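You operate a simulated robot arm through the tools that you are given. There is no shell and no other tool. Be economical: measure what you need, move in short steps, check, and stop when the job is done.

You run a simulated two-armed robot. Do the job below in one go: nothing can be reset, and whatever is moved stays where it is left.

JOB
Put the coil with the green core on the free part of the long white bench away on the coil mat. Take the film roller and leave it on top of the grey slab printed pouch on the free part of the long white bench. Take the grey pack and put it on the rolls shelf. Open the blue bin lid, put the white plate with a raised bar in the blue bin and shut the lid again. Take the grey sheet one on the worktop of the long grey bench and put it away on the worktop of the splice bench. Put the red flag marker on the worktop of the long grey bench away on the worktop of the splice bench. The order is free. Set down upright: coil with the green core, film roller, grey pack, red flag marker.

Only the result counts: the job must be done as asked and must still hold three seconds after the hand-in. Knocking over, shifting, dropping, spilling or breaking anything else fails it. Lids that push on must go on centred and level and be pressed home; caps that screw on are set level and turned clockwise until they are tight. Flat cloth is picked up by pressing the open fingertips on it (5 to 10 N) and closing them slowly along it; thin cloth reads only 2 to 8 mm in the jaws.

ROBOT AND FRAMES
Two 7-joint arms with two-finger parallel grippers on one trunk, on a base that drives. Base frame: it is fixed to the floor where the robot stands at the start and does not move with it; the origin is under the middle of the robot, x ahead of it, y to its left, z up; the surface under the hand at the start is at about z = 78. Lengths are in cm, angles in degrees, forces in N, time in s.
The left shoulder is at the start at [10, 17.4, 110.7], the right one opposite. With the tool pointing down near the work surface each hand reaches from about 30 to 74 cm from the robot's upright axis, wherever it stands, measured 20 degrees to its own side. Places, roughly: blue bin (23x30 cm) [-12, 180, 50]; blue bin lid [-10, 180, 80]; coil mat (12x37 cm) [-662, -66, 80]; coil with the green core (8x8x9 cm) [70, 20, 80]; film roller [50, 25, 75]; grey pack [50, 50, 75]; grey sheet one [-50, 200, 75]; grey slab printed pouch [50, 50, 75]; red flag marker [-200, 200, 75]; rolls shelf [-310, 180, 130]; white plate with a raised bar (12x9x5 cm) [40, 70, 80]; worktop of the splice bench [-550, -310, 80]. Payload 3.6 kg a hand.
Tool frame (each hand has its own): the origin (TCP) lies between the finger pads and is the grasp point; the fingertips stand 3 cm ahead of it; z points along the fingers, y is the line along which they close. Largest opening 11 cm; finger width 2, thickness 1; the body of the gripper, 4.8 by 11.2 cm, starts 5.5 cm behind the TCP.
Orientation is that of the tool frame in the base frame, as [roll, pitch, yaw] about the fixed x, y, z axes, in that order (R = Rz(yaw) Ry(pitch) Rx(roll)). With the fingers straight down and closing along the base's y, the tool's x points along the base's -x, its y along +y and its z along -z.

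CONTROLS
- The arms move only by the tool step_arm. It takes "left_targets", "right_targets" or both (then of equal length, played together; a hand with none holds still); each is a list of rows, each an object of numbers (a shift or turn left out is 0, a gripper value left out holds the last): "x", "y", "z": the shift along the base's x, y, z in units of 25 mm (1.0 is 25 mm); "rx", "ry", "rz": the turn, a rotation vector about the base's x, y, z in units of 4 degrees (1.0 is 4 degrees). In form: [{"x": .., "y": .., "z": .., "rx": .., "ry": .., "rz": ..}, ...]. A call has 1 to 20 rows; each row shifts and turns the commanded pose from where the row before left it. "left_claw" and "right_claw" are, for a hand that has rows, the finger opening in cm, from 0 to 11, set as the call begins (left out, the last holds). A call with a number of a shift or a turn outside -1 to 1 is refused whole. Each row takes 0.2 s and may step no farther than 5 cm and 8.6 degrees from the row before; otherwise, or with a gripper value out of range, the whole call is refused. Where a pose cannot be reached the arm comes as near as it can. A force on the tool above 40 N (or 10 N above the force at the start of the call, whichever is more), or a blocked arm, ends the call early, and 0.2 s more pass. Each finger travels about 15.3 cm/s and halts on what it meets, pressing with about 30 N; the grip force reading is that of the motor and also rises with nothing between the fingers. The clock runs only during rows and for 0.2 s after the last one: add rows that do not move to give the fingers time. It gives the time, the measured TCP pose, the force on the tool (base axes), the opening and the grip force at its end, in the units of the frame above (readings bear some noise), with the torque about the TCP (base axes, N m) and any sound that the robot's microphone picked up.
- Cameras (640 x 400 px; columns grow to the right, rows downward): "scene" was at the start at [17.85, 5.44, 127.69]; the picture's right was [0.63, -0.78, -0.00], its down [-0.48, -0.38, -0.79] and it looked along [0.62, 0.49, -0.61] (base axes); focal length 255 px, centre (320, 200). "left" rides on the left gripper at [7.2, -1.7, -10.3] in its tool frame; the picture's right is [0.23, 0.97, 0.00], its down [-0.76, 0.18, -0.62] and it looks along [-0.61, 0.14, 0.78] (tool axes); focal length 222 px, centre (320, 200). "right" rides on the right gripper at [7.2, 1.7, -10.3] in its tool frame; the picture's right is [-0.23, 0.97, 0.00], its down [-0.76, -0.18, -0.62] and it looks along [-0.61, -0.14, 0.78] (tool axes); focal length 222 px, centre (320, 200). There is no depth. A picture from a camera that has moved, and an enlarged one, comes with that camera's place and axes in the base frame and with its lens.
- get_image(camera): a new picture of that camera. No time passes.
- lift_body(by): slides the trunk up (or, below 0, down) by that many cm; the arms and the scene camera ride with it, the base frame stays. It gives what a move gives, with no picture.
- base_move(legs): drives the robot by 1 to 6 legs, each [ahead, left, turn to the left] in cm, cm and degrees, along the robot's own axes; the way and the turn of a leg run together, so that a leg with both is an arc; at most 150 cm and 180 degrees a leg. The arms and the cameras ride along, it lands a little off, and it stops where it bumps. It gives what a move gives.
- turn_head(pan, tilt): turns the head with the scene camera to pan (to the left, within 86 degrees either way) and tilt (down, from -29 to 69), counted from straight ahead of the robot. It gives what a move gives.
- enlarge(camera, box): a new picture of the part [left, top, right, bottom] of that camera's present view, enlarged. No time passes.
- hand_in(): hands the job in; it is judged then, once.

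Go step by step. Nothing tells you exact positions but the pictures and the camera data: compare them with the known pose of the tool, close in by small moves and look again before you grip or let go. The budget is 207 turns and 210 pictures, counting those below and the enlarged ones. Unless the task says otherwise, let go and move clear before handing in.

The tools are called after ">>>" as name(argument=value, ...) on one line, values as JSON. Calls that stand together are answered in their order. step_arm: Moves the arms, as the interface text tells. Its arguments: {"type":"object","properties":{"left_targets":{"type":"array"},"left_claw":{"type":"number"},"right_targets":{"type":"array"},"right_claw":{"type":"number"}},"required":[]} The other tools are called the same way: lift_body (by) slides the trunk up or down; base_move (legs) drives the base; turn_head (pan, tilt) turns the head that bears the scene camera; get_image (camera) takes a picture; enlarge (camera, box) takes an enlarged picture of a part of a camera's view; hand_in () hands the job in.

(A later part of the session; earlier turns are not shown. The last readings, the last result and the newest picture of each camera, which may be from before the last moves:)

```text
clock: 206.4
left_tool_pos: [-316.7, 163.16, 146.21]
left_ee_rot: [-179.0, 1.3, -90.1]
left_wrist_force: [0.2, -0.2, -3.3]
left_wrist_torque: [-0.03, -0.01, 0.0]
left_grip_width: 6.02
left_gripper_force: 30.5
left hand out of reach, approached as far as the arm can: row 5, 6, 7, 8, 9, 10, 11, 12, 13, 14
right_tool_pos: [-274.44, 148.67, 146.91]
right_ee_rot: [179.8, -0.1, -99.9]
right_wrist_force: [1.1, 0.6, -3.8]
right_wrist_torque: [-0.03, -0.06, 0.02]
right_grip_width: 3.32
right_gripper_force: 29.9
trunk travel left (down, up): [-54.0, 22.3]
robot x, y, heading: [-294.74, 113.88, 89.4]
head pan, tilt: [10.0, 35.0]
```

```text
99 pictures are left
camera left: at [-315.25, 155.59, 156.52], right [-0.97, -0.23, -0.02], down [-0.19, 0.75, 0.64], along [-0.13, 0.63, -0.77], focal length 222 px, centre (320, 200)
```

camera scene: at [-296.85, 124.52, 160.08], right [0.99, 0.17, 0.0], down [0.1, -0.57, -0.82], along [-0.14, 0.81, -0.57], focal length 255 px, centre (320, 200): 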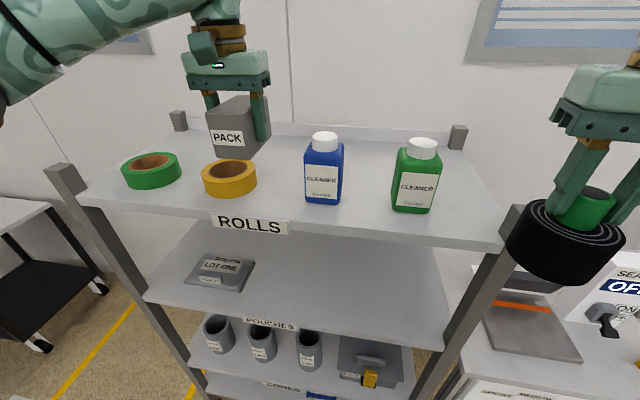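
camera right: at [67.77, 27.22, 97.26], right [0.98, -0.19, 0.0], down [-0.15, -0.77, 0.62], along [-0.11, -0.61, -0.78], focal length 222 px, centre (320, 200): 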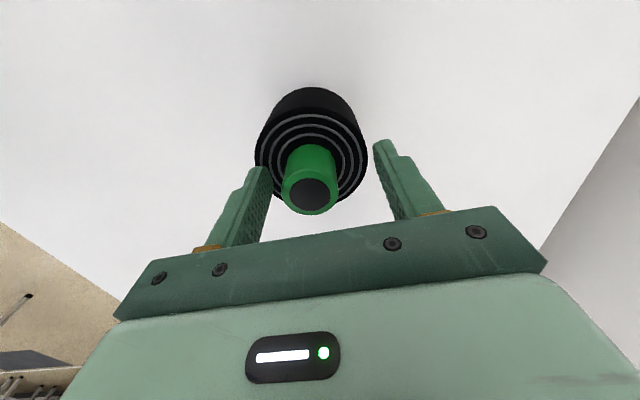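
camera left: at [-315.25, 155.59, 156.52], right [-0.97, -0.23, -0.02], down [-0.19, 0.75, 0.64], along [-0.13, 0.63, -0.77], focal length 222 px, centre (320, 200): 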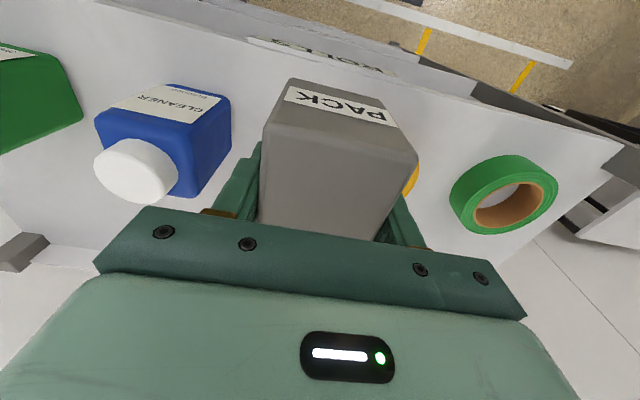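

>>> lift_body(by=20)

>>> base_move(legs=[[10, 0, 0.5]])

>>> step_arm(left_targets=[{"x": 0.4, "z": -0.6}, {"x": 0.4, "y": 0.4, "z": -0.6}, {"x": 0.4, "y": 0.8, "z": -0.8}, {"y": 0.8, "z": -0.8}, {"y": 0.8, "z": -0.8}, {"y": 0.8, "z": -0.8}, {"z": -0.8}, {"z": -0.8}, {}])

>>> get_image(camera="scene")

>>> get_image(camera="left")

```text
clock: 208.6
left_tool_pos: [-316.71, 162.59, 166.57]
left_ee_rot: [-179.1, 2.0, -90.0]
left_wrist_force: [-0.1, -0.1, -4.1]
left_wrist_torque: [-0.07, 0.0, -0.03]
left_grip_width: 6.02
left_gripper_force: 30.3
right_tool_pos: [-274.45, 148.6, 166.92]
right_ee_rot: [180.0, -0.1, -99.9]
right_wrist_force: [0.1, -0.4, -4.3]
right_wrist_torque: [-0.03, 0.01, -0.06]
right_grip_width: 3.29
right_gripper_force: 29.8
trunk travel left (down, up): [-74.0, 2.3]
robot x, y, heading: [-295.13, 113.66, 89.8]
head pan, tilt: [10.0, 35.0]
```

```text
clock: 209.7
left_tool_pos: [-317.21, 170.17, 167.4]
left_ee_rot: [-179.1, 2.8, -89.7]
left_wrist_force: [-0.5, -0.7, -3.4]
left_wrist_torque: [0.01, 0.02, 0.0]
left_grip_width: 5.99
left_gripper_force: 30.2
right_tool_pos: [-274.67, 156.54, 167.47]
right_ee_rot: [179.7, 0.9, -99.3]
right_wrist_force: [0.0, -0.6, -4.7]
right_wrist_torque: [0.04, 0.02, 0.02]
right_grip_width: 3.3
right_gripper_force: 29.7
trunk travel left (down, up): [-74.0, 2.3]
robot x, y, heading: [-294.73, 123.78, 90.4]
head pan, tilt: [10.0, 35.0]
```

```text
clock: 211.7
left_tool_pos: [-316.34, 172.98, 159.26]
left_ee_rot: [-179.1, 2.3, -89.7]
left_wrist_force: [-0.3, -0.9, -4.4]
left_wrist_torque: [-0.03, 0.01, -0.01]
left_grip_width: 6.01
left_gripper_force: 30.2
left hand out of reach, approached as far as the arm can: row 2, 3, 4, 5, 6
right_tool_pos: [-274.74, 158.26, 167.01]
right_ee_rot: [179.8, 0.1, -99.4]
right_wrist_force: [0.5, 0.0, -5.4]
right_wrist_torque: [-0.01, 0.01, 0.0]
right_grip_width: 3.29
right_gripper_force: 29.8
trunk travel left (down, up): [-74.0, 2.3]
robot x, y, heading: [-295.34, 123.83, 90.2]
head pan, tilt: [10.0, 35.0]
```

```text
98 pictures are left
camera scene: at [-296.96, 133.48, 180.1], right [0.98, 0.18, 0.0], down [0.1, -0.56, -0.82], along [-0.15, 0.81, -0.57], focal length 255 px, centre (320, 200)
```

scene: 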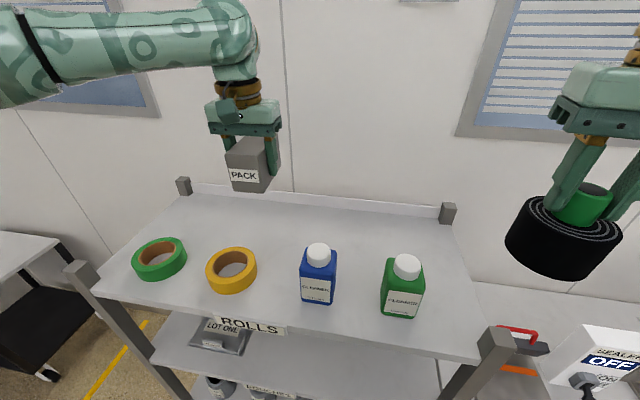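

```text
97 pictures are left
camera left: at [-314.77, 165.4, 169.41], right [-0.97, -0.23, -0.02], down [-0.19, 0.74, 0.65], along [-0.13, 0.64, -0.76], focal length 222 px, centre (320, 200)
```

left: 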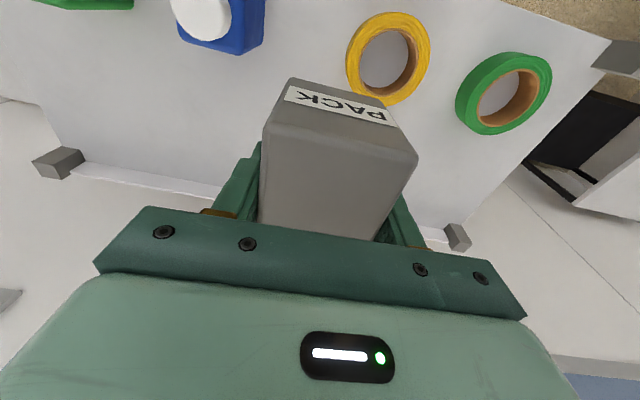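

>>> step_arm(left_targets=[{"z": -1}, {"z": -1}, {"z": -1}, {"x": 0.5, "z": -1}, {"x": 0.5, "z": -1}, {"y": 0.9}, {"y": 0.9}, {"y": 0.9}, {"y": 0.9}, {}])

>>> get_image(camera="scene")

```text
clock: 213.9
left_tool_pos: [-318.34, 175.98, 148.16]
left_ee_rot: [-179.0, 2.2, -89.7]
left_wrist_force: [-1.0, 0.3, -2.8]
left_wrist_torque: [-0.02, 0.0, 0.03]
left_grip_width: 5.97
left_gripper_force: 30.1
left hand out of reach, approached as far as the arm can: row 5, 6, 7, 8, 9
right_tool_pos: [-274.66, 158.31, 166.99]
right_ee_rot: [179.7, 0.1, -99.5]
right_wrist_force: [-0.8, 0.7, -4.0]
right_wrist_torque: [-0.02, -0.02, 0.0]
right_grip_width: 3.3
right_gripper_force: 29.8
trunk travel left (down, up): [-74.0, 2.3]
robot x, y, heading: [-295.04, 124.19, 90.3]
head pan, tilt: [10.0, 35.0]
```

```text
96 pictures are left
camera scene: at [-296.95, 133.61, 180.09], right [0.98, 0.18, 0.0], down [0.1, -0.57, -0.82], along [-0.15, 0.81, -0.57], focal length 255 px, centre (320, 200)
```

scene: 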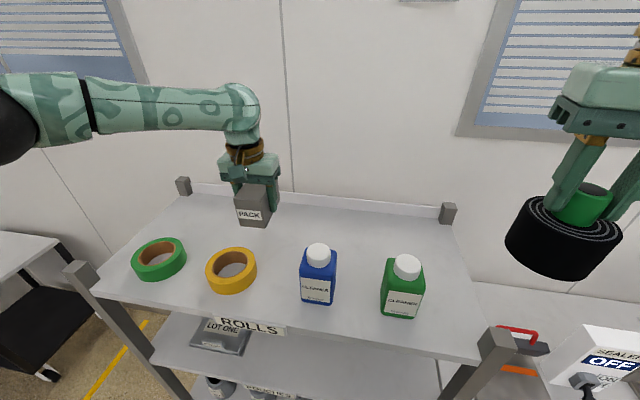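

>>> base_move(legs=[[6, -4.5, 0]])

>>> step_arm(left_targets=[{"z": -0.8}, {"z": -0.8}, {"z": -0.8}, {}])

>>> get_image(camera="scene")

>>> get_image(camera="left")

```text
clock: 215.0
left_tool_pos: [-313.12, 181.07, 148.89]
left_ee_rot: [-179.2, 2.8, -89.7]
left_wrist_force: [0.6, -0.9, -3.6]
left_wrist_torque: [-0.03, 0.07, 0.0]
left_grip_width: 5.99
left_gripper_force: 29.4
right_tool_pos: [-269.42, 163.16, 167.29]
right_ee_rot: [179.4, 0.7, -99.4]
right_wrist_force: [1.2, -0.6, -5.0]
right_wrist_torque: [0.03, 0.07, -0.02]
right_grip_width: 3.27
right_gripper_force: 30.3
trunk travel left (down, up): [-74.0, 2.3]
robot x, y, heading: [-290.59, 129.97, 90.2]
head pan, tilt: [10.0, 35.0]
```

```text
clock: 216.0
left_tool_pos: [-314.81, 181.24, 142.45]
left_ee_rot: [-178.9, 2.4, -89.7]
left_wrist_force: [0.5, -0.4, -4.3]
left_wrist_torque: [-0.06, 0.0, 0.0]
left_grip_width: 5.97
left_gripper_force: 30.3
left hand out of reach, approached as far as the arm can: row 1, 2, 3
right_tool_pos: [-270.32, 164.81, 166.9]
right_ee_rot: [179.7, 0.1, -99.3]
right_wrist_force: [-0.2, 0.4, -5.4]
right_wrist_torque: [-0.04, 0.01, 0.0]
right_grip_width: 3.27
right_gripper_force: 29.9
trunk travel left (down, up): [-74.0, 2.3]
robot x, y, heading: [-290.65, 129.8, 90.3]
head pan, tilt: [10.0, 35.0]
```

```text
95 pictures are left
camera scene: at [-292.51, 140.09, 180.07], right [0.98, 0.18, 0.0], down [0.1, -0.57, -0.82], along [-0.15, 0.8, -0.58], focal length 255 px, centre (320, 200)
```

scene: 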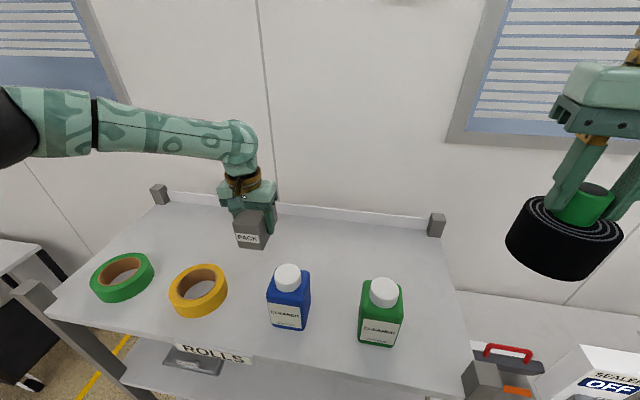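

```text
94 pictures are left
camera left: at [-313.29, 173.49, 152.69], right [-0.97, -0.23, -0.03], down [-0.19, 0.73, 0.65], along [-0.13, 0.64, -0.76], focal length 222 px, centre (320, 200)
```

left: 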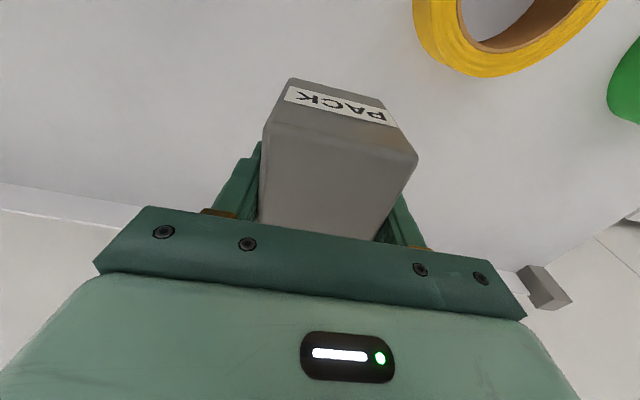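

The spot below is clear. I lower with the trunk.

>>> lift_body(by=-7.5)

>>> enlarge(camera="scene", box=[180, 160, 330, 280])

```text
clock: 217.1
left_tool_pos: [-314.67, 180.92, 135.31]
left_ee_rot: [-178.9, 2.3, -89.7]
left_wrist_force: [-0.3, 0.8, -3.7]
left_wrist_torque: [-0.06, 0.01, 0.03]
left_grip_width: 6.0
left_gripper_force: 30.5
right_tool_pos: [-270.19, 164.46, 159.59]
right_ee_rot: [179.7, 0.1, -99.4]
right_wrist_force: [0.4, 0.4, -4.2]
right_wrist_torque: [-0.01, 0.01, 0.01]
right_grip_width: 3.31
right_gripper_force: 30.1
trunk travel left (down, up): [-66.5, 9.8]
robot x, y, heading: [-290.75, 129.61, 90.4]
head pan, tilt: [10.0, 35.0]
```

```text
3.33 times, centred on (255, 220) of scene
camera zoom: at [-292.42, 139.88, 172.61], right [0.98, 0.18, 0.0], down [0.1, -0.57, -0.82], along [-0.15, 0.81, -0.57], focal length 850 px, centre (537, 133)
```

zoom: 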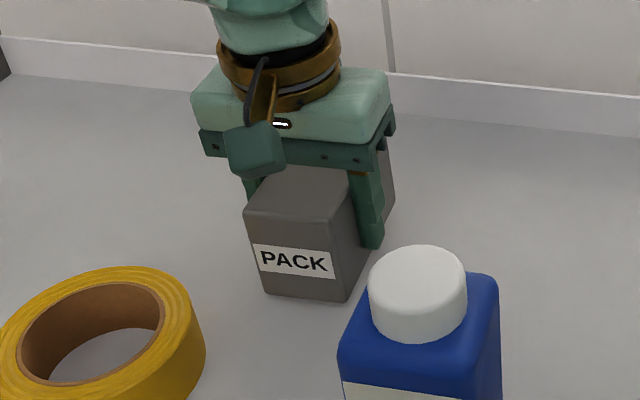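

>>> lift_body(by=-1)

>>> lift_body(by=-0.5)

>>> lift_body(by=-0.4)

>>> enlarge(camera="scene", box=[180, 160, 330, 280])

```text
clock: 217.7
left_tool_pos: [-314.64, 180.92, 134.62]
left_ee_rot: [-178.9, 2.6, -89.7]
left_wrist_force: [-2.3, 4.2, 18.0]
left_wrist_torque: [-0.84, 0.71, -0.25]
left_grip_width: 5.99
left_gripper_force: 29.2
right_tool_pos: [-270.07, 164.28, 158.54]
right_ee_rot: [179.7, 0.2, -99.4]
right_wrist_force: [-0.1, 0.8, -4.8]
right_wrist_torque: [-0.04, 0.03, 0.0]
right_grip_width: 3.29
right_gripper_force: 29.9
trunk travel left (down, up): [-65.5, 10.8]
robot x, y, heading: [-290.67, 130.18, 90.3]
head pan, tilt: [10.0, 35.0]
```

```text
clock: 218.2
left_tool_pos: [-314.6, 180.66, 134.07]
left_ee_rot: [-179.0, 2.5, -89.6]
left_wrist_force: [-1.9, 4.6, 27.8]
left_wrist_torque: [0.24, 1.0, -0.12]
left_grip_width: 6.0
left_gripper_force: 30.5
right_tool_pos: [-270.08, 164.25, 158.1]
right_ee_rot: [179.7, 0.2, -99.5]
right_wrist_force: [0.0, 0.5, -5.6]
right_wrist_torque: [-0.02, -0.01, -0.04]
right_grip_width: 3.31
right_gripper_force: 29.5
trunk travel left (down, up): [-65.0, 11.3]
robot x, y, heading: [-290.58, 130.05, 90.5]
head pan, tilt: [10.0, 35.0]
```

```text
clock: 218.7
left_tool_pos: [-314.46, 180.64, 133.6]
left_ee_rot: [-179.0, 2.4, -89.8]
left_wrist_force: [-1.3, 0.6, 26.3]
left_wrist_torque: [0.4, 0.96, -0.09]
left_grip_width: 6.0
left_gripper_force: 30.6
right_tool_pos: [-270.04, 164.04, 157.82]
right_ee_rot: [179.7, 0.3, -99.4]
right_wrist_force: [0.3, 0.5, -4.2]
right_wrist_torque: [-0.02, -0.03, -0.02]
right_grip_width: 3.3
right_gripper_force: 29.6
trunk travel left (down, up): [-64.6, 11.7]
robot x, y, heading: [-290.57, 129.6, 90.3]
head pan, tilt: [10.0, 35.0]
```

```text
3.33 times, centred on (255, 220) of scene
camera zoom: at [-292.22, 139.55, 170.73], right [0.98, 0.18, 0.0], down [0.1, -0.56, -0.82], along [-0.15, 0.81, -0.57], focal length 850 px, centre (537, 133)
```

zoom: 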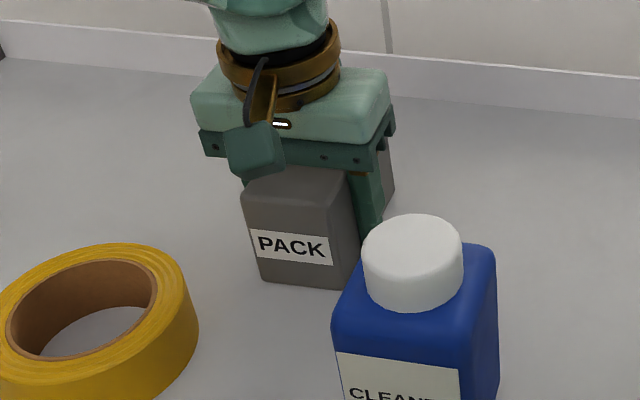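

The pack rests on the shelf. I open and rise straight up with the trunk, then back off.

>>> step_arm(left_targets=[{}, {}, {}], left_claw=8.5)

>>> lift_body(by=11)

>>> get_image(camera="scene")

```text
clock: 219.5
left_tool_pos: [-314.52, 180.79, 133.41]
left_ee_rot: [-179.0, 2.2, -89.7]
left_wrist_force: [0.3, 0.1, 0.1]
left_wrist_torque: [-0.01, 0.02, -0.01]
left_grip_width: 8.49
left_gripper_force: 0.1
right_tool_pos: [-270.08, 164.5, 157.66]
right_ee_rot: [179.7, 0.2, -99.4]
right_wrist_force: [-0.2, 0.0, -4.9]
right_wrist_torque: [0.01, -0.02, -0.02]
right_grip_width: 3.26
right_gripper_force: 29.5
trunk travel left (down, up): [-64.6, 11.7]
robot x, y, heading: [-290.55, 129.78, 90.4]
head pan, tilt: [10.0, 35.0]
```

```text
clock: 220.9
left_tool_pos: [-314.6, 180.65, 144.42]
left_ee_rot: [-179.0, 2.3, -89.7]
left_wrist_force: [0.3, -0.7, -0.1]
left_wrist_torque: [0.05, 0.0, 0.0]
left_grip_width: 8.51
left_gripper_force: 0.1
right_tool_pos: [-270.14, 164.47, 168.63]
right_ee_rot: [179.6, 0.1, -99.5]
right_wrist_force: [0.3, 0.0, -5.1]
right_wrist_torque: [-0.07, 0.02, 0.0]
right_grip_width: 3.28
right_gripper_force: 29.9
trunk travel left (down, up): [-75.6, 0.7]
robot x, y, heading: [-290.33, 129.88, 90.2]
head pan, tilt: [10.0, 35.0]
```

```text
91 pictures are left
camera scene: at [-292.34, 139.67, 181.68], right [0.98, 0.18, 0.0], down [0.1, -0.56, -0.82], along [-0.15, 0.81, -0.57], focal length 255 px, centre (320, 200)
```

scene: 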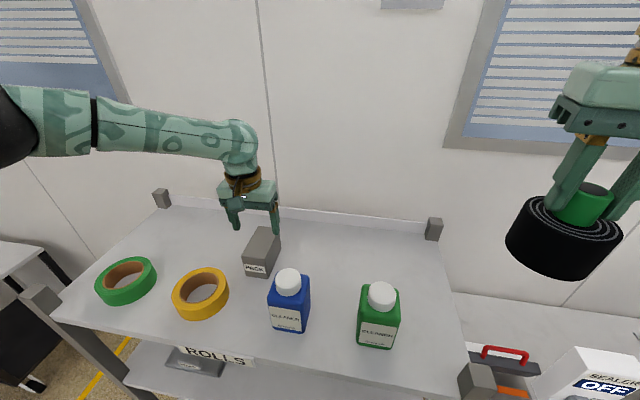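

The pack stands upright on the shelf. I raise the hand, back off, turn along −x and lower the trunk to look for the coil mat.

>>> step_arm(left_targets=[{"z": 1}, {"z": 1}, {"z": 1}, {"z": 1}, {}])

>>> base_move(legs=[[-80, 0, 0], [0, 0, 90]])

>>> lift_body(by=-35)

>>> turn_head(pan=0, tilt=10)

>>> get_image(camera="scene")

>>> turn_head(pan=50, tilt=10)

>>> get_image(camera="scene")

```text
clock: 222.2
left_tool_pos: [-314.47, 180.51, 154.4]
left_ee_rot: [-179.0, 2.4, -89.7]
left_wrist_force: [0.4, 0.4, 0.1]
left_wrist_torque: [-0.02, 0.02, -0.02]
left_grip_width: 8.5
left_gripper_force: 0.1
right_tool_pos: [-270.09, 164.52, 168.68]
right_ee_rot: [179.7, 0.1, -99.4]
right_wrist_force: [-0.6, -0.2, -3.6]
right_wrist_torque: [-0.01, 0.01, -0.01]
right_grip_width: 3.29
right_gripper_force: 30.1
trunk travel left (down, up): [-75.6, 0.7]
robot x, y, heading: [-290.61, 129.72, 90.1]
head pan, tilt: [10.0, 35.0]
```

```text
clock: 230.2
left_tool_pos: [-340.19, 25.95, 154.4]
left_ee_rot: [-179.1, 2.3, 0.3]
left_wrist_force: [-0.1, -0.4, -0.1]
left_wrist_torque: [-0.01, -0.02, 0.02]
left_grip_width: 8.52
left_gripper_force: 0.0
right_tool_pos: [-324.06, 70.4, 168.67]
right_ee_rot: [179.7, 0.2, -9.3]
right_wrist_force: [-0.4, -0.1, -5.0]
right_wrist_torque: [0.02, -0.02, 0.01]
right_grip_width: 3.26
right_gripper_force: 29.9
trunk travel left (down, up): [-75.6, 0.7]
robot x, y, heading: [-289.21, 50.15, -179.7]
head pan, tilt: [10.0, 35.0]
```

```text
clock: 233.7
left_tool_pos: [-340.29, 26.02, 119.33]
left_ee_rot: [-179.0, 2.5, 0.3]
left_wrist_force: [0.3, -0.2, 0.3]
left_wrist_torque: [0.02, 0.03, 0.04]
left_grip_width: 8.52
left_gripper_force: 0.0
right_tool_pos: [-324.07, 70.41, 133.63]
right_ee_rot: [179.7, 0.2, -9.3]
right_wrist_force: [-1.0, 0.0, -4.2]
right_wrist_torque: [0.0, -0.03, 0.0]
right_grip_width: 3.23
right_gripper_force: 29.9
trunk travel left (down, up): [-40.6, 35.7]
robot x, y, heading: [-289.35, 49.94, -179.6]
head pan, tilt: [10.0, 35.0]
```

```text
clock: 234.5
left_tool_pos: [-340.2, 25.94, 119.27]
left_ee_rot: [-179.0, 2.4, 0.4]
left_wrist_force: [0.1, -0.5, 1.3]
left_wrist_torque: [-0.02, -0.03, -0.01]
left_grip_width: 8.5
left_gripper_force: 0.1
right_tool_pos: [-324.14, 70.32, 133.65]
right_ee_rot: [179.7, 0.2, -9.3]
right_wrist_force: [0.2, 0.1, -4.0]
right_wrist_torque: [0.0, -0.01, 0.0]
right_grip_width: 3.27
right_gripper_force: 30.2
trunk travel left (down, up): [-40.6, 35.7]
robot x, y, heading: [-289.44, 49.97, -179.8]
head pan, tilt: [0.0, 10.0]
```

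```text
90 pictures are left
camera scene: at [-303.5, 49.96, 150.6], right [-0.01, 1.0, 0.0], down [0.18, 0.0, -0.98], along [-0.98, -0.01, -0.18], focal length 255 px, centre (320, 200)
```

scene: 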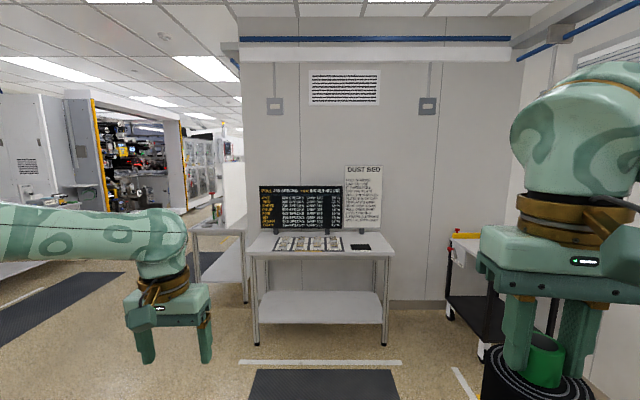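

```text
clock: 235.7
left_tool_pos: [-340.19, 26.02, 119.3]
left_ee_rot: [-179.0, 2.3, 0.3]
left_wrist_force: [0.7, 0.0, -0.5]
left_wrist_torque: [-0.04, 0.01, -0.06]
left_grip_width: 8.53
left_gripper_force: 0.0
right_tool_pos: [-324.09, 70.38, 133.8]
right_ee_rot: [179.7, 0.2, -9.3]
right_wrist_force: [-0.3, -0.2, -5.4]
right_wrist_torque: [0.01, -0.05, 0.0]
right_grip_width: 3.23
right_gripper_force: 30.0
trunk travel left (down, up): [-40.6, 35.7]
robot x, y, heading: [-289.88, 49.48, -179.6]
head pan, tilt: [50.0, 10.0]
```

```text
89 pictures are left
camera scene: at [-300.13, 42.87, 150.61], right [-0.77, 0.64, 0.0], down [0.11, 0.13, -0.98], along [-0.63, -0.76, -0.17], focal length 255 px, centre (320, 200)
```

scene: 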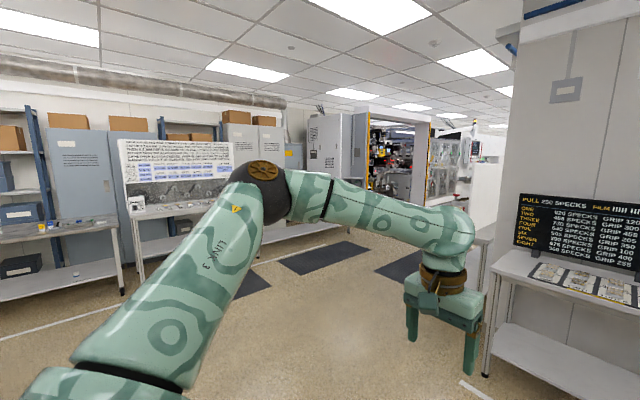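

The way leads past the monitor table into the corridor on its left. I drive there in steps.

>>> base_move(legs=[[80, 100, 0], [60, 80, 0], [90, 0, 0]])

>>> turn_head(pan=-30, tilt=20)

>>> get_image(camera="scene")

>>> turn_head(pan=40, tilt=20)

>>> get_image(camera="scene")

```text
clock: 251.2
left_tool_pos: [-567.91, -154.77, 119.36]
left_ee_rot: [-179.0, 2.3, -0.2]
left_wrist_force: [-0.1, 0.4, 0.6]
left_wrist_torque: [0.05, 0.0, 0.01]
left_grip_width: 8.51
left_gripper_force: 0.1
right_tool_pos: [-551.2, -110.45, 133.7]
right_ee_rot: [179.7, 0.2, -9.7]
right_wrist_force: [-0.3, -0.2, -4.8]
right_wrist_torque: [0.02, -0.02, -0.02]
right_grip_width: 3.28
right_gripper_force: 29.7
trunk travel left (down, up): [-40.6, 35.7]
robot x, y, heading: [-517.03, -131.07, 180.0]
head pan, tilt: [50.0, 10.0]
```

```text
clock: 252.8
left_tool_pos: [-567.72, -154.65, 119.37]
left_ee_rot: [-179.0, 2.3, -0.3]
left_wrist_force: [0.7, 0.7, -0.2]
left_wrist_torque: [0.01, -0.01, -0.02]
left_grip_width: 8.5
left_gripper_force: 0.1
right_tool_pos: [-551.21, -110.35, 133.67]
right_ee_rot: [179.7, 0.2, -9.8]
right_wrist_force: [-0.6, -0.2, -5.7]
right_wrist_torque: [-0.03, -0.02, 0.02]
right_grip_width: 3.26
right_gripper_force: 30.0
trunk travel left (down, up): [-40.6, 35.7]
robot x, y, heading: [-517.06, -131.0, 179.9]
head pan, tilt: [-30.0, 20.0]
```

```text
88 pictures are left
camera scene: at [-529.58, -126.4, 148.98], right [0.5, 0.87, 0.0], down [0.3, -0.17, -0.94], along [-0.81, 0.47, -0.34], focal length 255 px, centre (320, 200)
```

scene: 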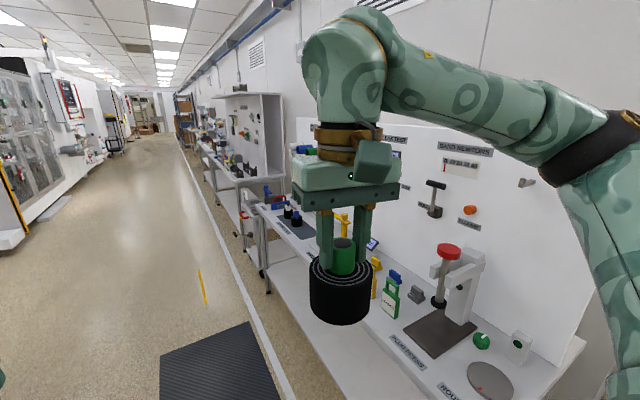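

```text
clock: 254.2
left_tool_pos: [-567.7, -154.65, 119.46]
left_ee_rot: [-179.0, 2.3, -0.2]
left_wrist_force: [0.1, 0.4, -0.5]
left_wrist_torque: [-0.01, 0.01, 0.02]
left_grip_width: 8.49
left_gripper_force: 0.1
right_tool_pos: [-551.27, -110.42, 133.69]
right_ee_rot: [179.7, 0.2, -9.8]
right_wrist_force: [0.1, 0.7, -4.6]
right_wrist_torque: [0.02, 0.0, 0.01]
right_grip_width: 3.3
right_gripper_force: 30.2
trunk travel left (down, up): [-40.6, 35.7]
robot x, y, heading: [-516.87, -131.12, 180.2]
head pan, tilt: [40.0, 20.0]
```

```text
87 pictures are left
camera scene: at [-528.67, -137.03, 148.98], right [-0.64, 0.77, 0.0], down [0.26, 0.22, -0.94], along [-0.72, -0.6, -0.34], focal length 255 px, centre (320, 200)
```

scene: 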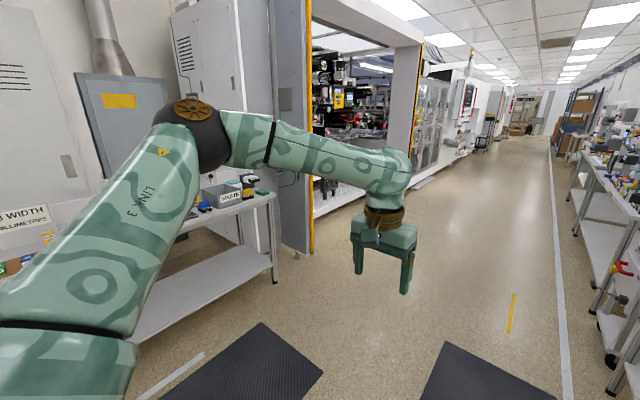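

I see the coil mat on the bench along the right wall, with coils on it already, near (−666, −66). I drive on and turn to face it.

>>> step_arm(left_targets=[{"x": 0.8}, {"x": 0.8}, {"x": 0.8}, {"x": 0.8}, {"x": 0.8}, {}])

>>> base_move(legs=[[100, 0, 0], [62, 0, 0], [0, 0, -90]])

>>> turn_head(pan=-15, tilt=45)

>>> get_image(camera="scene")

>>> get_image(camera="right")

```text
clock: 255.6
left_tool_pos: [-557.78, -154.68, 119.27]
left_ee_rot: [-178.9, 2.3, -0.2]
left_wrist_force: [-0.3, -0.5, -0.5]
left_wrist_torque: [0.01, 0.0, 0.0]
left_grip_width: 8.5
left_gripper_force: 0.0
right_tool_pos: [-551.34, -110.49, 133.67]
right_ee_rot: [179.8, 0.1, -9.7]
right_wrist_force: [0.1, -0.1, -5.2]
right_wrist_torque: [0.0, -0.02, -0.01]
right_grip_width: 3.26
right_gripper_force: 30.1
trunk travel left (down, up): [-40.6, 35.7]
robot x, y, heading: [-517.15, -131.12, 179.7]
head pan, tilt: [40.0, 20.0]
```

```text
clock: 267.6
left_tool_pos: [-702.08, -89.5, 119.32]
left_ee_rot: [-179.0, 2.3, -89.8]
left_wrist_force: [0.6, 0.1, -0.2]
left_wrist_torque: [0.01, 0.01, -0.02]
left_grip_width: 8.5
left_gripper_force: 0.1
right_tool_pos: [-657.88, -95.74, 133.65]
right_ee_rot: [179.7, 0.2, -99.5]
right_wrist_force: [1.0, -0.4, -4.6]
right_wrist_torque: [-0.01, -0.04, -0.01]
right_grip_width: 3.26
right_gripper_force: 30.1
trunk travel left (down, up): [-40.6, 35.7]
robot x, y, heading: [-678.42, -130.2, 90.4]
head pan, tilt: [40.0, 20.0]
```

```text
clock: 268.9
left_tool_pos: [-702.21, -89.47, 119.23]
left_ee_rot: [-179.0, 2.3, -89.8]
left_wrist_force: [-0.7, 0.4, 0.0]
left_wrist_torque: [-0.01, 0.0, -0.01]
left_grip_width: 8.49
left_gripper_force: 0.1
right_tool_pos: [-657.93, -95.74, 133.67]
right_ee_rot: [179.8, 0.2, -99.4]
right_wrist_force: [0.2, -0.7, -4.1]
right_wrist_torque: [0.0, 0.0, 0.0]
right_grip_width: 3.26
right_gripper_force: 29.9
trunk travel left (down, up): [-40.6, 35.7]
robot x, y, heading: [-678.21, -129.91, 90.4]
head pan, tilt: [-15.0, 45.0]
```

```text
86 pictures are left
camera scene: at [-676.51, -118.04, 145.12], right [0.97, -0.25, 0.0], down [-0.18, -0.68, -0.71], along [0.18, 0.68, -0.71], focal length 255 px, centre (320, 200)
```

scene: 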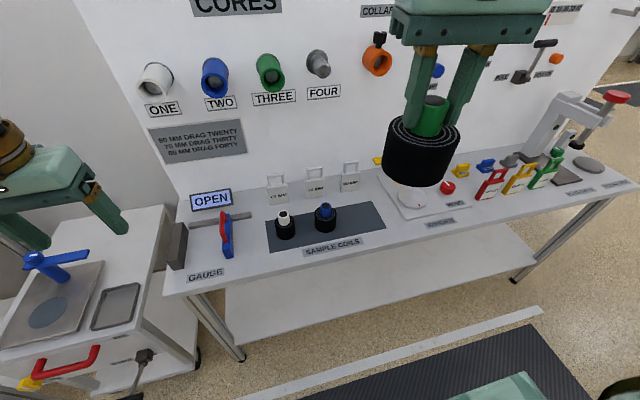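

```text
85 pictures are left
camera right: at [-660.87, -102.61, 143.99], right [-0.92, 0.38, 0.0], down [0.3, 0.72, 0.62], along [0.24, 0.58, -0.78], focal length 222 px, centre (320, 200)
```

right: 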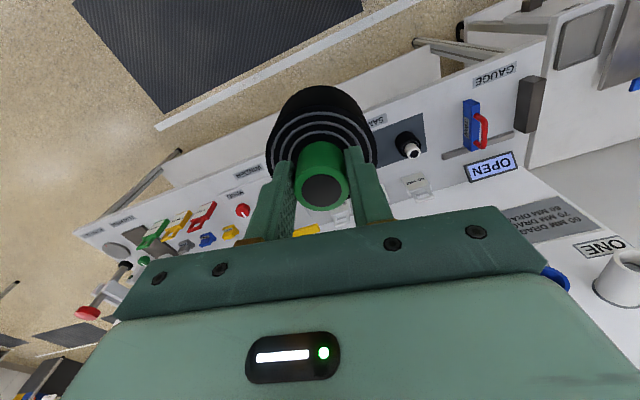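

The mat spans x −680…−641, y −60…−73 with coils on its left and middle; the free part is around (−649.5, −67.6). I lower the trunk and bring the coil over it.

>>> step_arm(left_targets=[{"z": 0.8}, {"z": 0.8}, {"z": 0.8}, {"z": 0.8}, {"z": 0.8}, {}])

>>> lift_body(by=-15)

>>> step_arm(right_targets=[{"x": 0.28, "y": 0.94}, {"x": 0.28, "y": 0.94}, {"x": 0.28, "y": 0.94}, {"x": 0.28, "y": 0.94}, {"x": 0.28, "y": 0.94}, {"x": 0.28, "y": 0.94}, {"x": 0.28, "y": 0.94}, {"x": 0.28, "y": 0.94}, {"x": 0.28, "y": 0.94}, {"x": 0.28, "y": 0.94}, {"x": 0.28, "y": 0.94}, {"x": 0.28, "y": 0.94}, {"z": -0.8}, {"z": -0.8}, {"z": -0.8}, {"z": -0.8}, {}])

>>> get_image(camera="scene")

>>> get_image(camera="right")

```text
clock: 270.3
left_tool_pos: [-702.04, -89.6, 129.41]
left_ee_rot: [-179.0, 2.4, -89.8]
left_wrist_force: [-0.3, 0.6, 0.1]
left_wrist_torque: [-0.01, 0.02, -0.01]
left_grip_width: 8.53
left_gripper_force: 0.1
right_tool_pos: [-657.95, -95.69, 133.52]
right_ee_rot: [179.8, 0.3, -99.4]
right_wrist_force: [0.3, 0.5, -4.6]
right_wrist_torque: [-0.01, -0.03, 0.02]
right_grip_width: 3.29
right_gripper_force: 29.7
trunk travel left (down, up): [-40.6, 35.7]
robot x, y, heading: [-678.42, -130.15, 90.2]
head pan, tilt: [-15.0, 45.0]
```

```text
clock: 272.0
left_tool_pos: [-702.23, -89.59, 114.38]
left_ee_rot: [-179.1, 2.5, -89.8]
left_wrist_force: [0.2, -0.4, 0.8]
left_wrist_torque: [0.07, 0.02, 0.0]
left_grip_width: 8.46
left_gripper_force: 0.2
right_tool_pos: [-657.96, -95.77, 118.68]
right_ee_rot: [179.6, 0.2, -99.3]
right_wrist_force: [-0.3, -0.1, -4.0]
right_wrist_torque: [-0.01, 0.02, 0.03]
right_grip_width: 3.26
right_gripper_force: 29.9
trunk travel left (down, up): [-25.6, 50.7]
robot x, y, heading: [-678.4, -130.19, 90.2]
head pan, tilt: [-15.0, 45.0]
```

```text
clock: 275.6
left_tool_pos: [-702.04, -89.53, 114.36]
left_ee_rot: [-178.9, 2.3, -89.8]
left_wrist_force: [0.3, 0.1, 0.1]
left_wrist_torque: [-0.01, 0.06, -0.01]
left_grip_width: 8.51
left_gripper_force: 0.2
right_tool_pos: [-652.09, -75.46, 106.27]
right_ee_rot: [179.7, 0.2, -99.4]
right_wrist_force: [-0.6, 0.3, -4.3]
right_wrist_torque: [-0.05, -0.03, -0.04]
right_grip_width: 3.27
right_gripper_force: 29.4
right hand out of reach, approached as far as the arm can: row 8, 9, 10, 11, 12
trunk travel left (down, up): [-25.6, 50.7]
robot x, y, heading: [-678.5, -130.19, 90.2]
head pan, tilt: [-15.0, 45.0]
```

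```text
84 pictures are left
camera scene: at [-676.55, -112.46, 129.85], right [0.97, -0.25, 0.0], down [-0.18, -0.68, -0.71], along [0.18, 0.68, -0.71], focal length 255 px, centre (320, 200)
```

scene: 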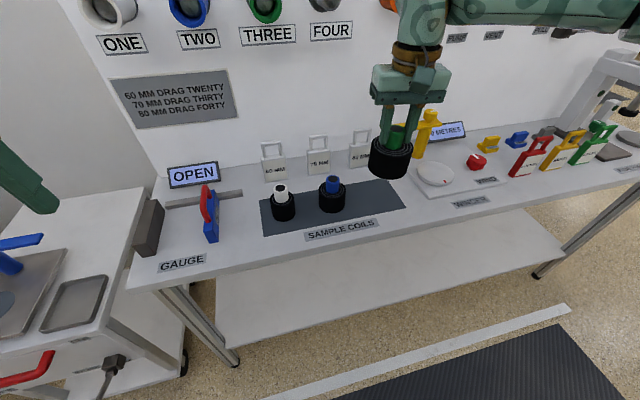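

```text
83 pictures are left
camera right: at [-655.03, -82.41, 116.56], right [-0.92, 0.38, 0.01], down [0.3, 0.72, 0.62], along [0.24, 0.58, -0.78], focal length 222 px, centre (320, 200)
```

right: 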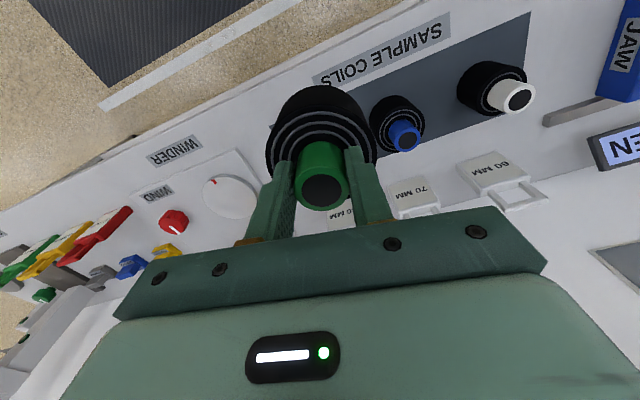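

>>> base_move(legs=[[7, -1, 0]])

>>> step_arm(right_targets=[{"z": -0.8, "y": 0.1}, {"z": -0.8}, {"z": -0.8}, {"z": -0.8}, {}])

>>> get_image(camera="scene")

>>> get_image(camera="right")

```text
clock: 276.6
left_tool_pos: [-701.25, -82.42, 114.21]
left_ee_rot: [-179.0, 2.1, -89.9]
left_wrist_force: [-0.7, 0.5, 0.1]
left_wrist_torque: [-0.06, -0.01, -0.02]
left_grip_width: 8.49
left_gripper_force: 0.0
right_tool_pos: [-651.09, -68.31, 106.15]
right_ee_rot: [179.8, 0.0, -99.5]
right_wrist_force: [0.0, 0.5, -5.2]
right_wrist_torque: [-0.02, 0.02, 0.0]
right_grip_width: 3.28
right_gripper_force: 30.2
trunk travel left (down, up): [-25.6, 50.7]
robot x, y, heading: [-677.01, -123.3, 90.2]
head pan, tilt: [-15.0, 45.0]
```

```text
clock: 277.8
left_tool_pos: [-701.09, -82.5, 114.35]
left_ee_rot: [-179.0, 2.3, -89.8]
left_wrist_force: [0.1, 0.1, -1.0]
left_wrist_torque: [0.0, -0.01, -0.02]
left_grip_width: 8.5
left_gripper_force: 0.1
right_tool_pos: [-651.09, -68.25, 98.57]
right_ee_rot: [179.8, 0.2, -99.4]
right_wrist_force: [0.5, -0.1, -5.1]
right_wrist_torque: [-0.01, 0.0, 0.02]
right_grip_width: 3.26
right_gripper_force: 29.6
trunk travel left (down, up): [-25.6, 50.7]
robot x, y, heading: [-677.43, -123.07, 90.4]
head pan, tilt: [-15.0, 45.0]
```

```text
82 pictures are left
camera scene: at [-675.56, -105.46, 129.85], right [0.97, -0.25, 0.0], down [-0.18, -0.68, -0.71], along [0.18, 0.68, -0.71], focal length 255 px, centre (320, 200)
```

scene: 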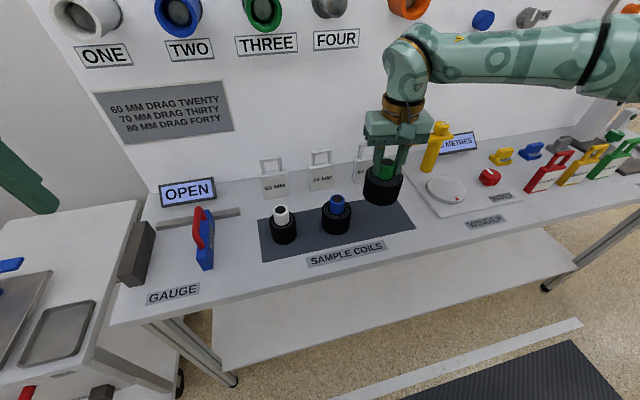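

```text
81 pictures are left
camera right: at [-654.07, -75.13, 108.79], right [-0.92, 0.38, 0.01], down [0.3, 0.72, 0.62], along [0.24, 0.58, -0.78], focal length 222 px, centre (320, 200)
```

right: 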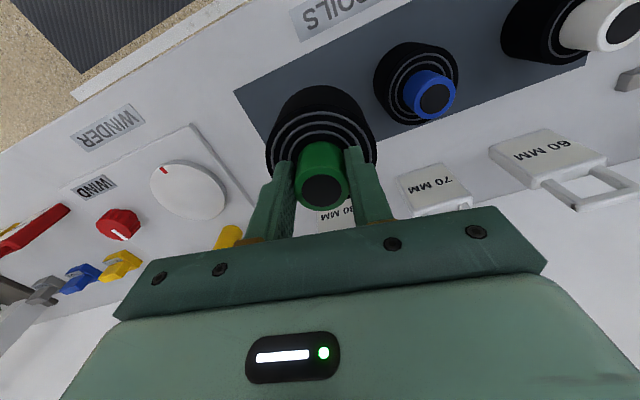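

>>> step_arm(right_targets=[{"x": 0.2, "z": -0.8}, {"x": 0.15, "z": -0.8}, {"z": -0.8}, {"z": -0.6}, {}])

>>> enlarge(camera="scene", box=[250, 130, 430, 270])

```text
clock: 279.0
left_tool_pos: [-701.2, -82.46, 114.37]
left_ee_rot: [-179.0, 2.3, -89.8]
left_wrist_force: [1.1, -0.1, 0.6]
left_wrist_torque: [-0.01, -0.04, -0.01]
left_grip_width: 8.5
left_gripper_force: 0.1
right_tool_pos: [-650.12, -68.31, 90.83]
right_ee_rot: [179.8, 0.1, -99.4]
right_wrist_force: [0.7, -0.2, -4.5]
right_wrist_torque: [-0.02, 0.01, 0.01]
right_grip_width: 3.29
right_gripper_force: 29.9
trunk travel left (down, up): [-25.6, 50.7]
robot x, y, heading: [-677.19, -123.27, 90.5]
head pan, tilt: [-15.0, 45.0]
```

```text
2.86 times, centred on (340, 200) of scene
camera zoom: at [-675.55, -105.44, 129.85], right [0.97, -0.25, 0.0], down [-0.18, -0.68, -0.71], along [0.18, 0.68, -0.71], focal length 729 px, centre (263, 200)
```

zoom: 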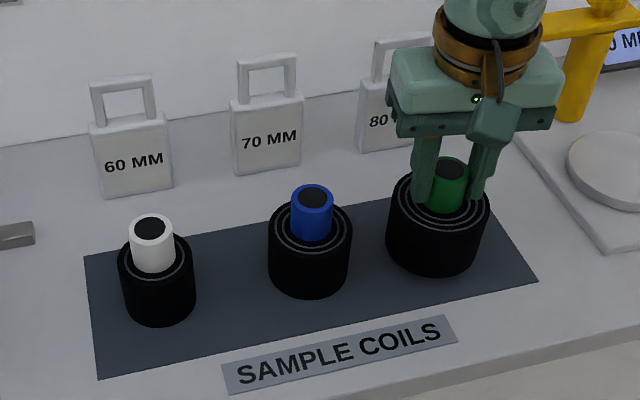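

>>> step_arm(right_targets=[{"y": 0.14, "z": -0.3}, {"z": -0.2}, {"z": -0.15}, {}])

>>> step_arm(right_targets=[{"z": -0.12}, {"z": -0.1}, {}])

>>> enlarge(camera="scene", box=[250, 130, 430, 270])

```text
clock: 280.0
left_tool_pos: [-701.18, -82.62, 114.37]
left_ee_rot: [-179.0, 2.3, -89.8]
left_wrist_force: [-0.4, -0.1, 0.1]
left_wrist_torque: [0.0, 0.03, -0.02]
left_grip_width: 8.53
left_gripper_force: 0.1
right_tool_pos: [-650.3, -67.82, 89.29]
right_ee_rot: [179.7, 0.3, -99.5]
right_wrist_force: [2.6, 0.1, 9.2]
right_wrist_torque: [-0.46, -0.46, 0.08]
right_grip_width: 3.26
right_gripper_force: 30.0
trunk travel left (down, up): [-25.6, 50.7]
robot x, y, heading: [-677.55, -123.13, 90.3]
head pan, tilt: [-15.0, 45.0]
```

```text
clock: 280.8
left_tool_pos: [-701.26, -82.71, 114.42]
left_ee_rot: [-178.9, 2.5, -89.7]
left_wrist_force: [0.4, -0.3, 0.7]
left_wrist_torque: [0.02, -0.02, -0.02]
left_grip_width: 8.49
left_gripper_force: 0.0
right_tool_pos: [-650.19, -68.06, 88.82]
right_ee_rot: [179.7, 0.5, -99.4]
right_wrist_force: [6.1, 3.9, 28.7]
right_wrist_torque: [0.1, -1.1, -0.04]
right_grip_width: 3.28
right_gripper_force: 29.9
trunk travel left (down, up): [-25.6, 50.7]
robot x, y, heading: [-677.53, -123.49, 90.6]
head pan, tilt: [-15.0, 45.0]
```

```text
2.86 times, centred on (340, 200) of scene
camera zoom: at [-675.62, -105.69, 129.91], right [0.97, -0.25, 0.0], down [-0.18, -0.68, -0.71], along [0.18, 0.68, -0.71], focal length 729 px, centre (263, 200)
```

zoom: 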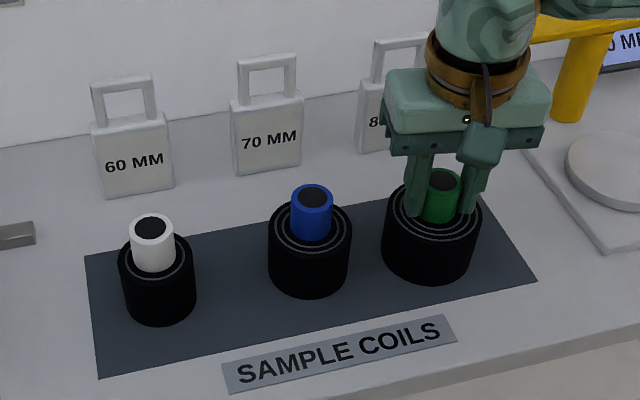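

On the mat. I open, rise and check.

>>> step_arm(right_targets=[{}, {}, {}], right_claw=6)

>>> step_arm(right_targets=[{"z": 0.6}, {"z": 1}, {"z": 1}, {"z": 1}, {"z": 1}, {"z": 1}, {"z": 1}, {"z": 1}, {"y": -1}, {"y": -1}, {"y": -1}, {"y": -1}, {"y": -1}, {"y": -1}, {"y": -1}, {"y": -1}, {}])

>>> get_image(camera="scene")

```text
clock: 281.6
left_tool_pos: [-701.14, -82.56, 114.27]
left_ee_rot: [-179.0, 2.3, -89.8]
left_wrist_force: [0.3, 0.5, 0.3]
left_wrist_torque: [-0.02, -0.02, -0.01]
left_grip_width: 8.5
left_gripper_force: 0.1
right_tool_pos: [-650.19, -67.94, 88.51]
right_ee_rot: [179.9, 0.2, -99.5]
right_wrist_force: [0.1, 0.3, -0.4]
right_wrist_torque: [0.03, 0.01, 0.0]
right_grip_width: 6.01
right_gripper_force: 0.0
trunk travel left (down, up): [-25.6, 50.7]
robot x, y, heading: [-677.8, -123.23, 90.4]
head pan, tilt: [-15.0, 45.0]
```

```text
clock: 285.2
left_tool_pos: [-701.09, -82.51, 114.31]
left_ee_rot: [-178.9, 2.4, -89.8]
left_wrist_force: [0.6, -0.2, 0.3]
left_wrist_torque: [-0.01, 0.01, 0.03]
left_grip_width: 8.47
left_gripper_force: 0.1
right_tool_pos: [-650.28, -88.02, 107.47]
right_ee_rot: [179.8, 0.1, -99.4]
right_wrist_force: [0.3, 0.1, -0.1]
right_wrist_torque: [0.0, 0.01, -0.01]
right_grip_width: 6.0
right_gripper_force: 0.0
trunk travel left (down, up): [-25.6, 50.7]
robot x, y, heading: [-677.17, -123.15, 90.2]
head pan, tilt: [-15.0, 45.0]
```

```text
78 pictures are left
camera scene: at [-675.57, -105.45, 129.85], right [0.97, -0.25, 0.0], down [-0.18, -0.68, -0.71], along [0.18, 0.68, -0.71], focal length 255 px, centre (320, 200)
```

scene: 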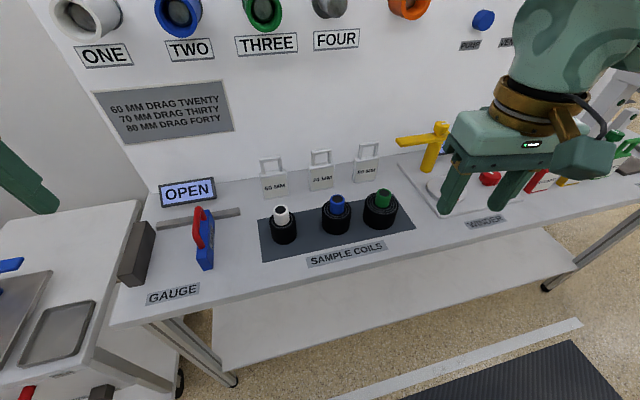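

The coil stands upright on the mat. I drive back to the long grey bench for the flag marker and the grey sheet.

>>> base_move(legs=[[-25, 0, 0], [0, -150, 0], [0, -97, 0], [90, -65, 0], [100, -75, 0], [25, -75, 0]])

>>> turn_head(pan=0, tilt=20)

>>> get_image(camera="scene")

>>> turn_head(pan=-40, tilt=20)

>>> get_image(camera="scene")

```text
clock: 313.9
left_tool_pos: [-234.28, 104.68, 114.3]
left_ee_rot: [-179.0, 2.4, -90.9]
left_wrist_force: [-0.1, -0.2, 1.4]
left_wrist_torque: [0.03, 0.01, -0.04]
left_grip_width: 8.49
left_gripper_force: 0.2
right_tool_pos: [-183.48, 98.15, 107.56]
right_ee_rot: [179.7, 0.2, -100.5]
right_wrist_force: [0.4, 0.7, 0.2]
right_wrist_torque: [-0.04, 0.05, 0.01]
right_grip_width: 6.01
right_gripper_force: 0.0
trunk travel left (down, up): [-25.6, 50.7]
robot x, y, heading: [-211.21, 63.54, 89.2]
head pan, tilt: [-15.0, 45.0]
```

```text
clock: 314.8
left_tool_pos: [-234.45, 104.63, 114.39]
left_ee_rot: [-179.0, 2.3, -91.0]
left_wrist_force: [-0.2, 0.1, -0.3]
left_wrist_torque: [0.0, 0.03, -0.02]
left_grip_width: 8.5
left_gripper_force: 0.1
right_tool_pos: [-183.47, 98.24, 107.52]
right_ee_rot: [179.8, 0.3, -100.6]
right_wrist_force: [0.2, 0.3, -0.2]
right_wrist_torque: [-0.01, -0.01, -0.03]
right_grip_width: 5.99
right_gripper_force: 0.1
trunk travel left (down, up): [-25.6, 50.7]
robot x, y, heading: [-211.33, 62.92, 89.3]
head pan, tilt: [0.0, 20.0]
```

```text
77 pictures are left
camera scene: at [-211.27, 82.68, 133.71], right [1.0, -0.02, 0.0], down [-0.01, -0.34, -0.94], along [0.01, 0.94, -0.34], focal length 255 px, centre (320, 200)
```

scene: 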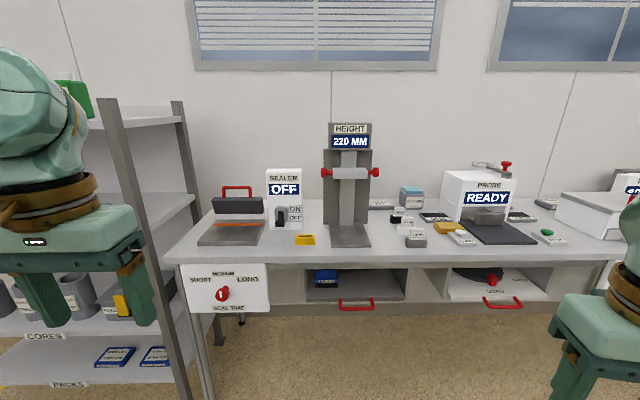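

```text
clock: 315.9
left_tool_pos: [-234.41, 104.75, 114.37]
left_ee_rot: [-179.0, 2.3, -90.9]
left_wrist_force: [0.2, 0.8, 0.4]
left_wrist_torque: [-0.01, -0.01, 0.01]
left_grip_width: 8.51
left_gripper_force: 0.1
right_tool_pos: [-183.51, 98.17, 107.66]
right_ee_rot: [179.7, 0.1, -100.5]
right_wrist_force: [0.2, -0.1, -0.6]
right_wrist_torque: [0.0, 0.02, 0.04]
right_grip_width: 6.02
right_gripper_force: 0.1
trunk travel left (down, up): [-25.6, 50.7]
robot x, y, heading: [-211.41, 63.19, 89.3]
head pan, tilt: [-40.0, 20.0]
```

```text
76 pictures are left
camera scene: at [-205.34, 80.41, 133.72], right [0.76, -0.65, 0.0], down [-0.22, -0.26, -0.94], along [0.61, 0.71, -0.34], focal length 255 px, centre (320, 200)
```

scene: 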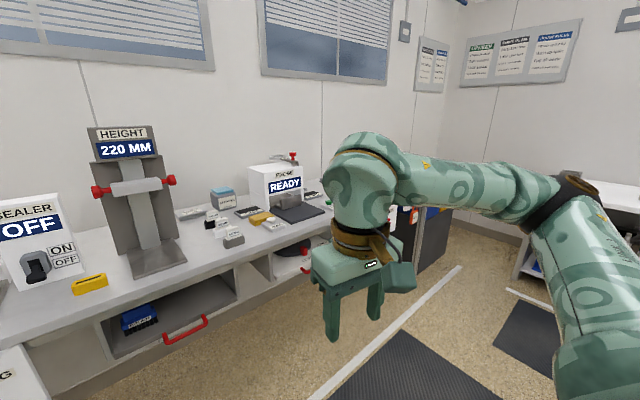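

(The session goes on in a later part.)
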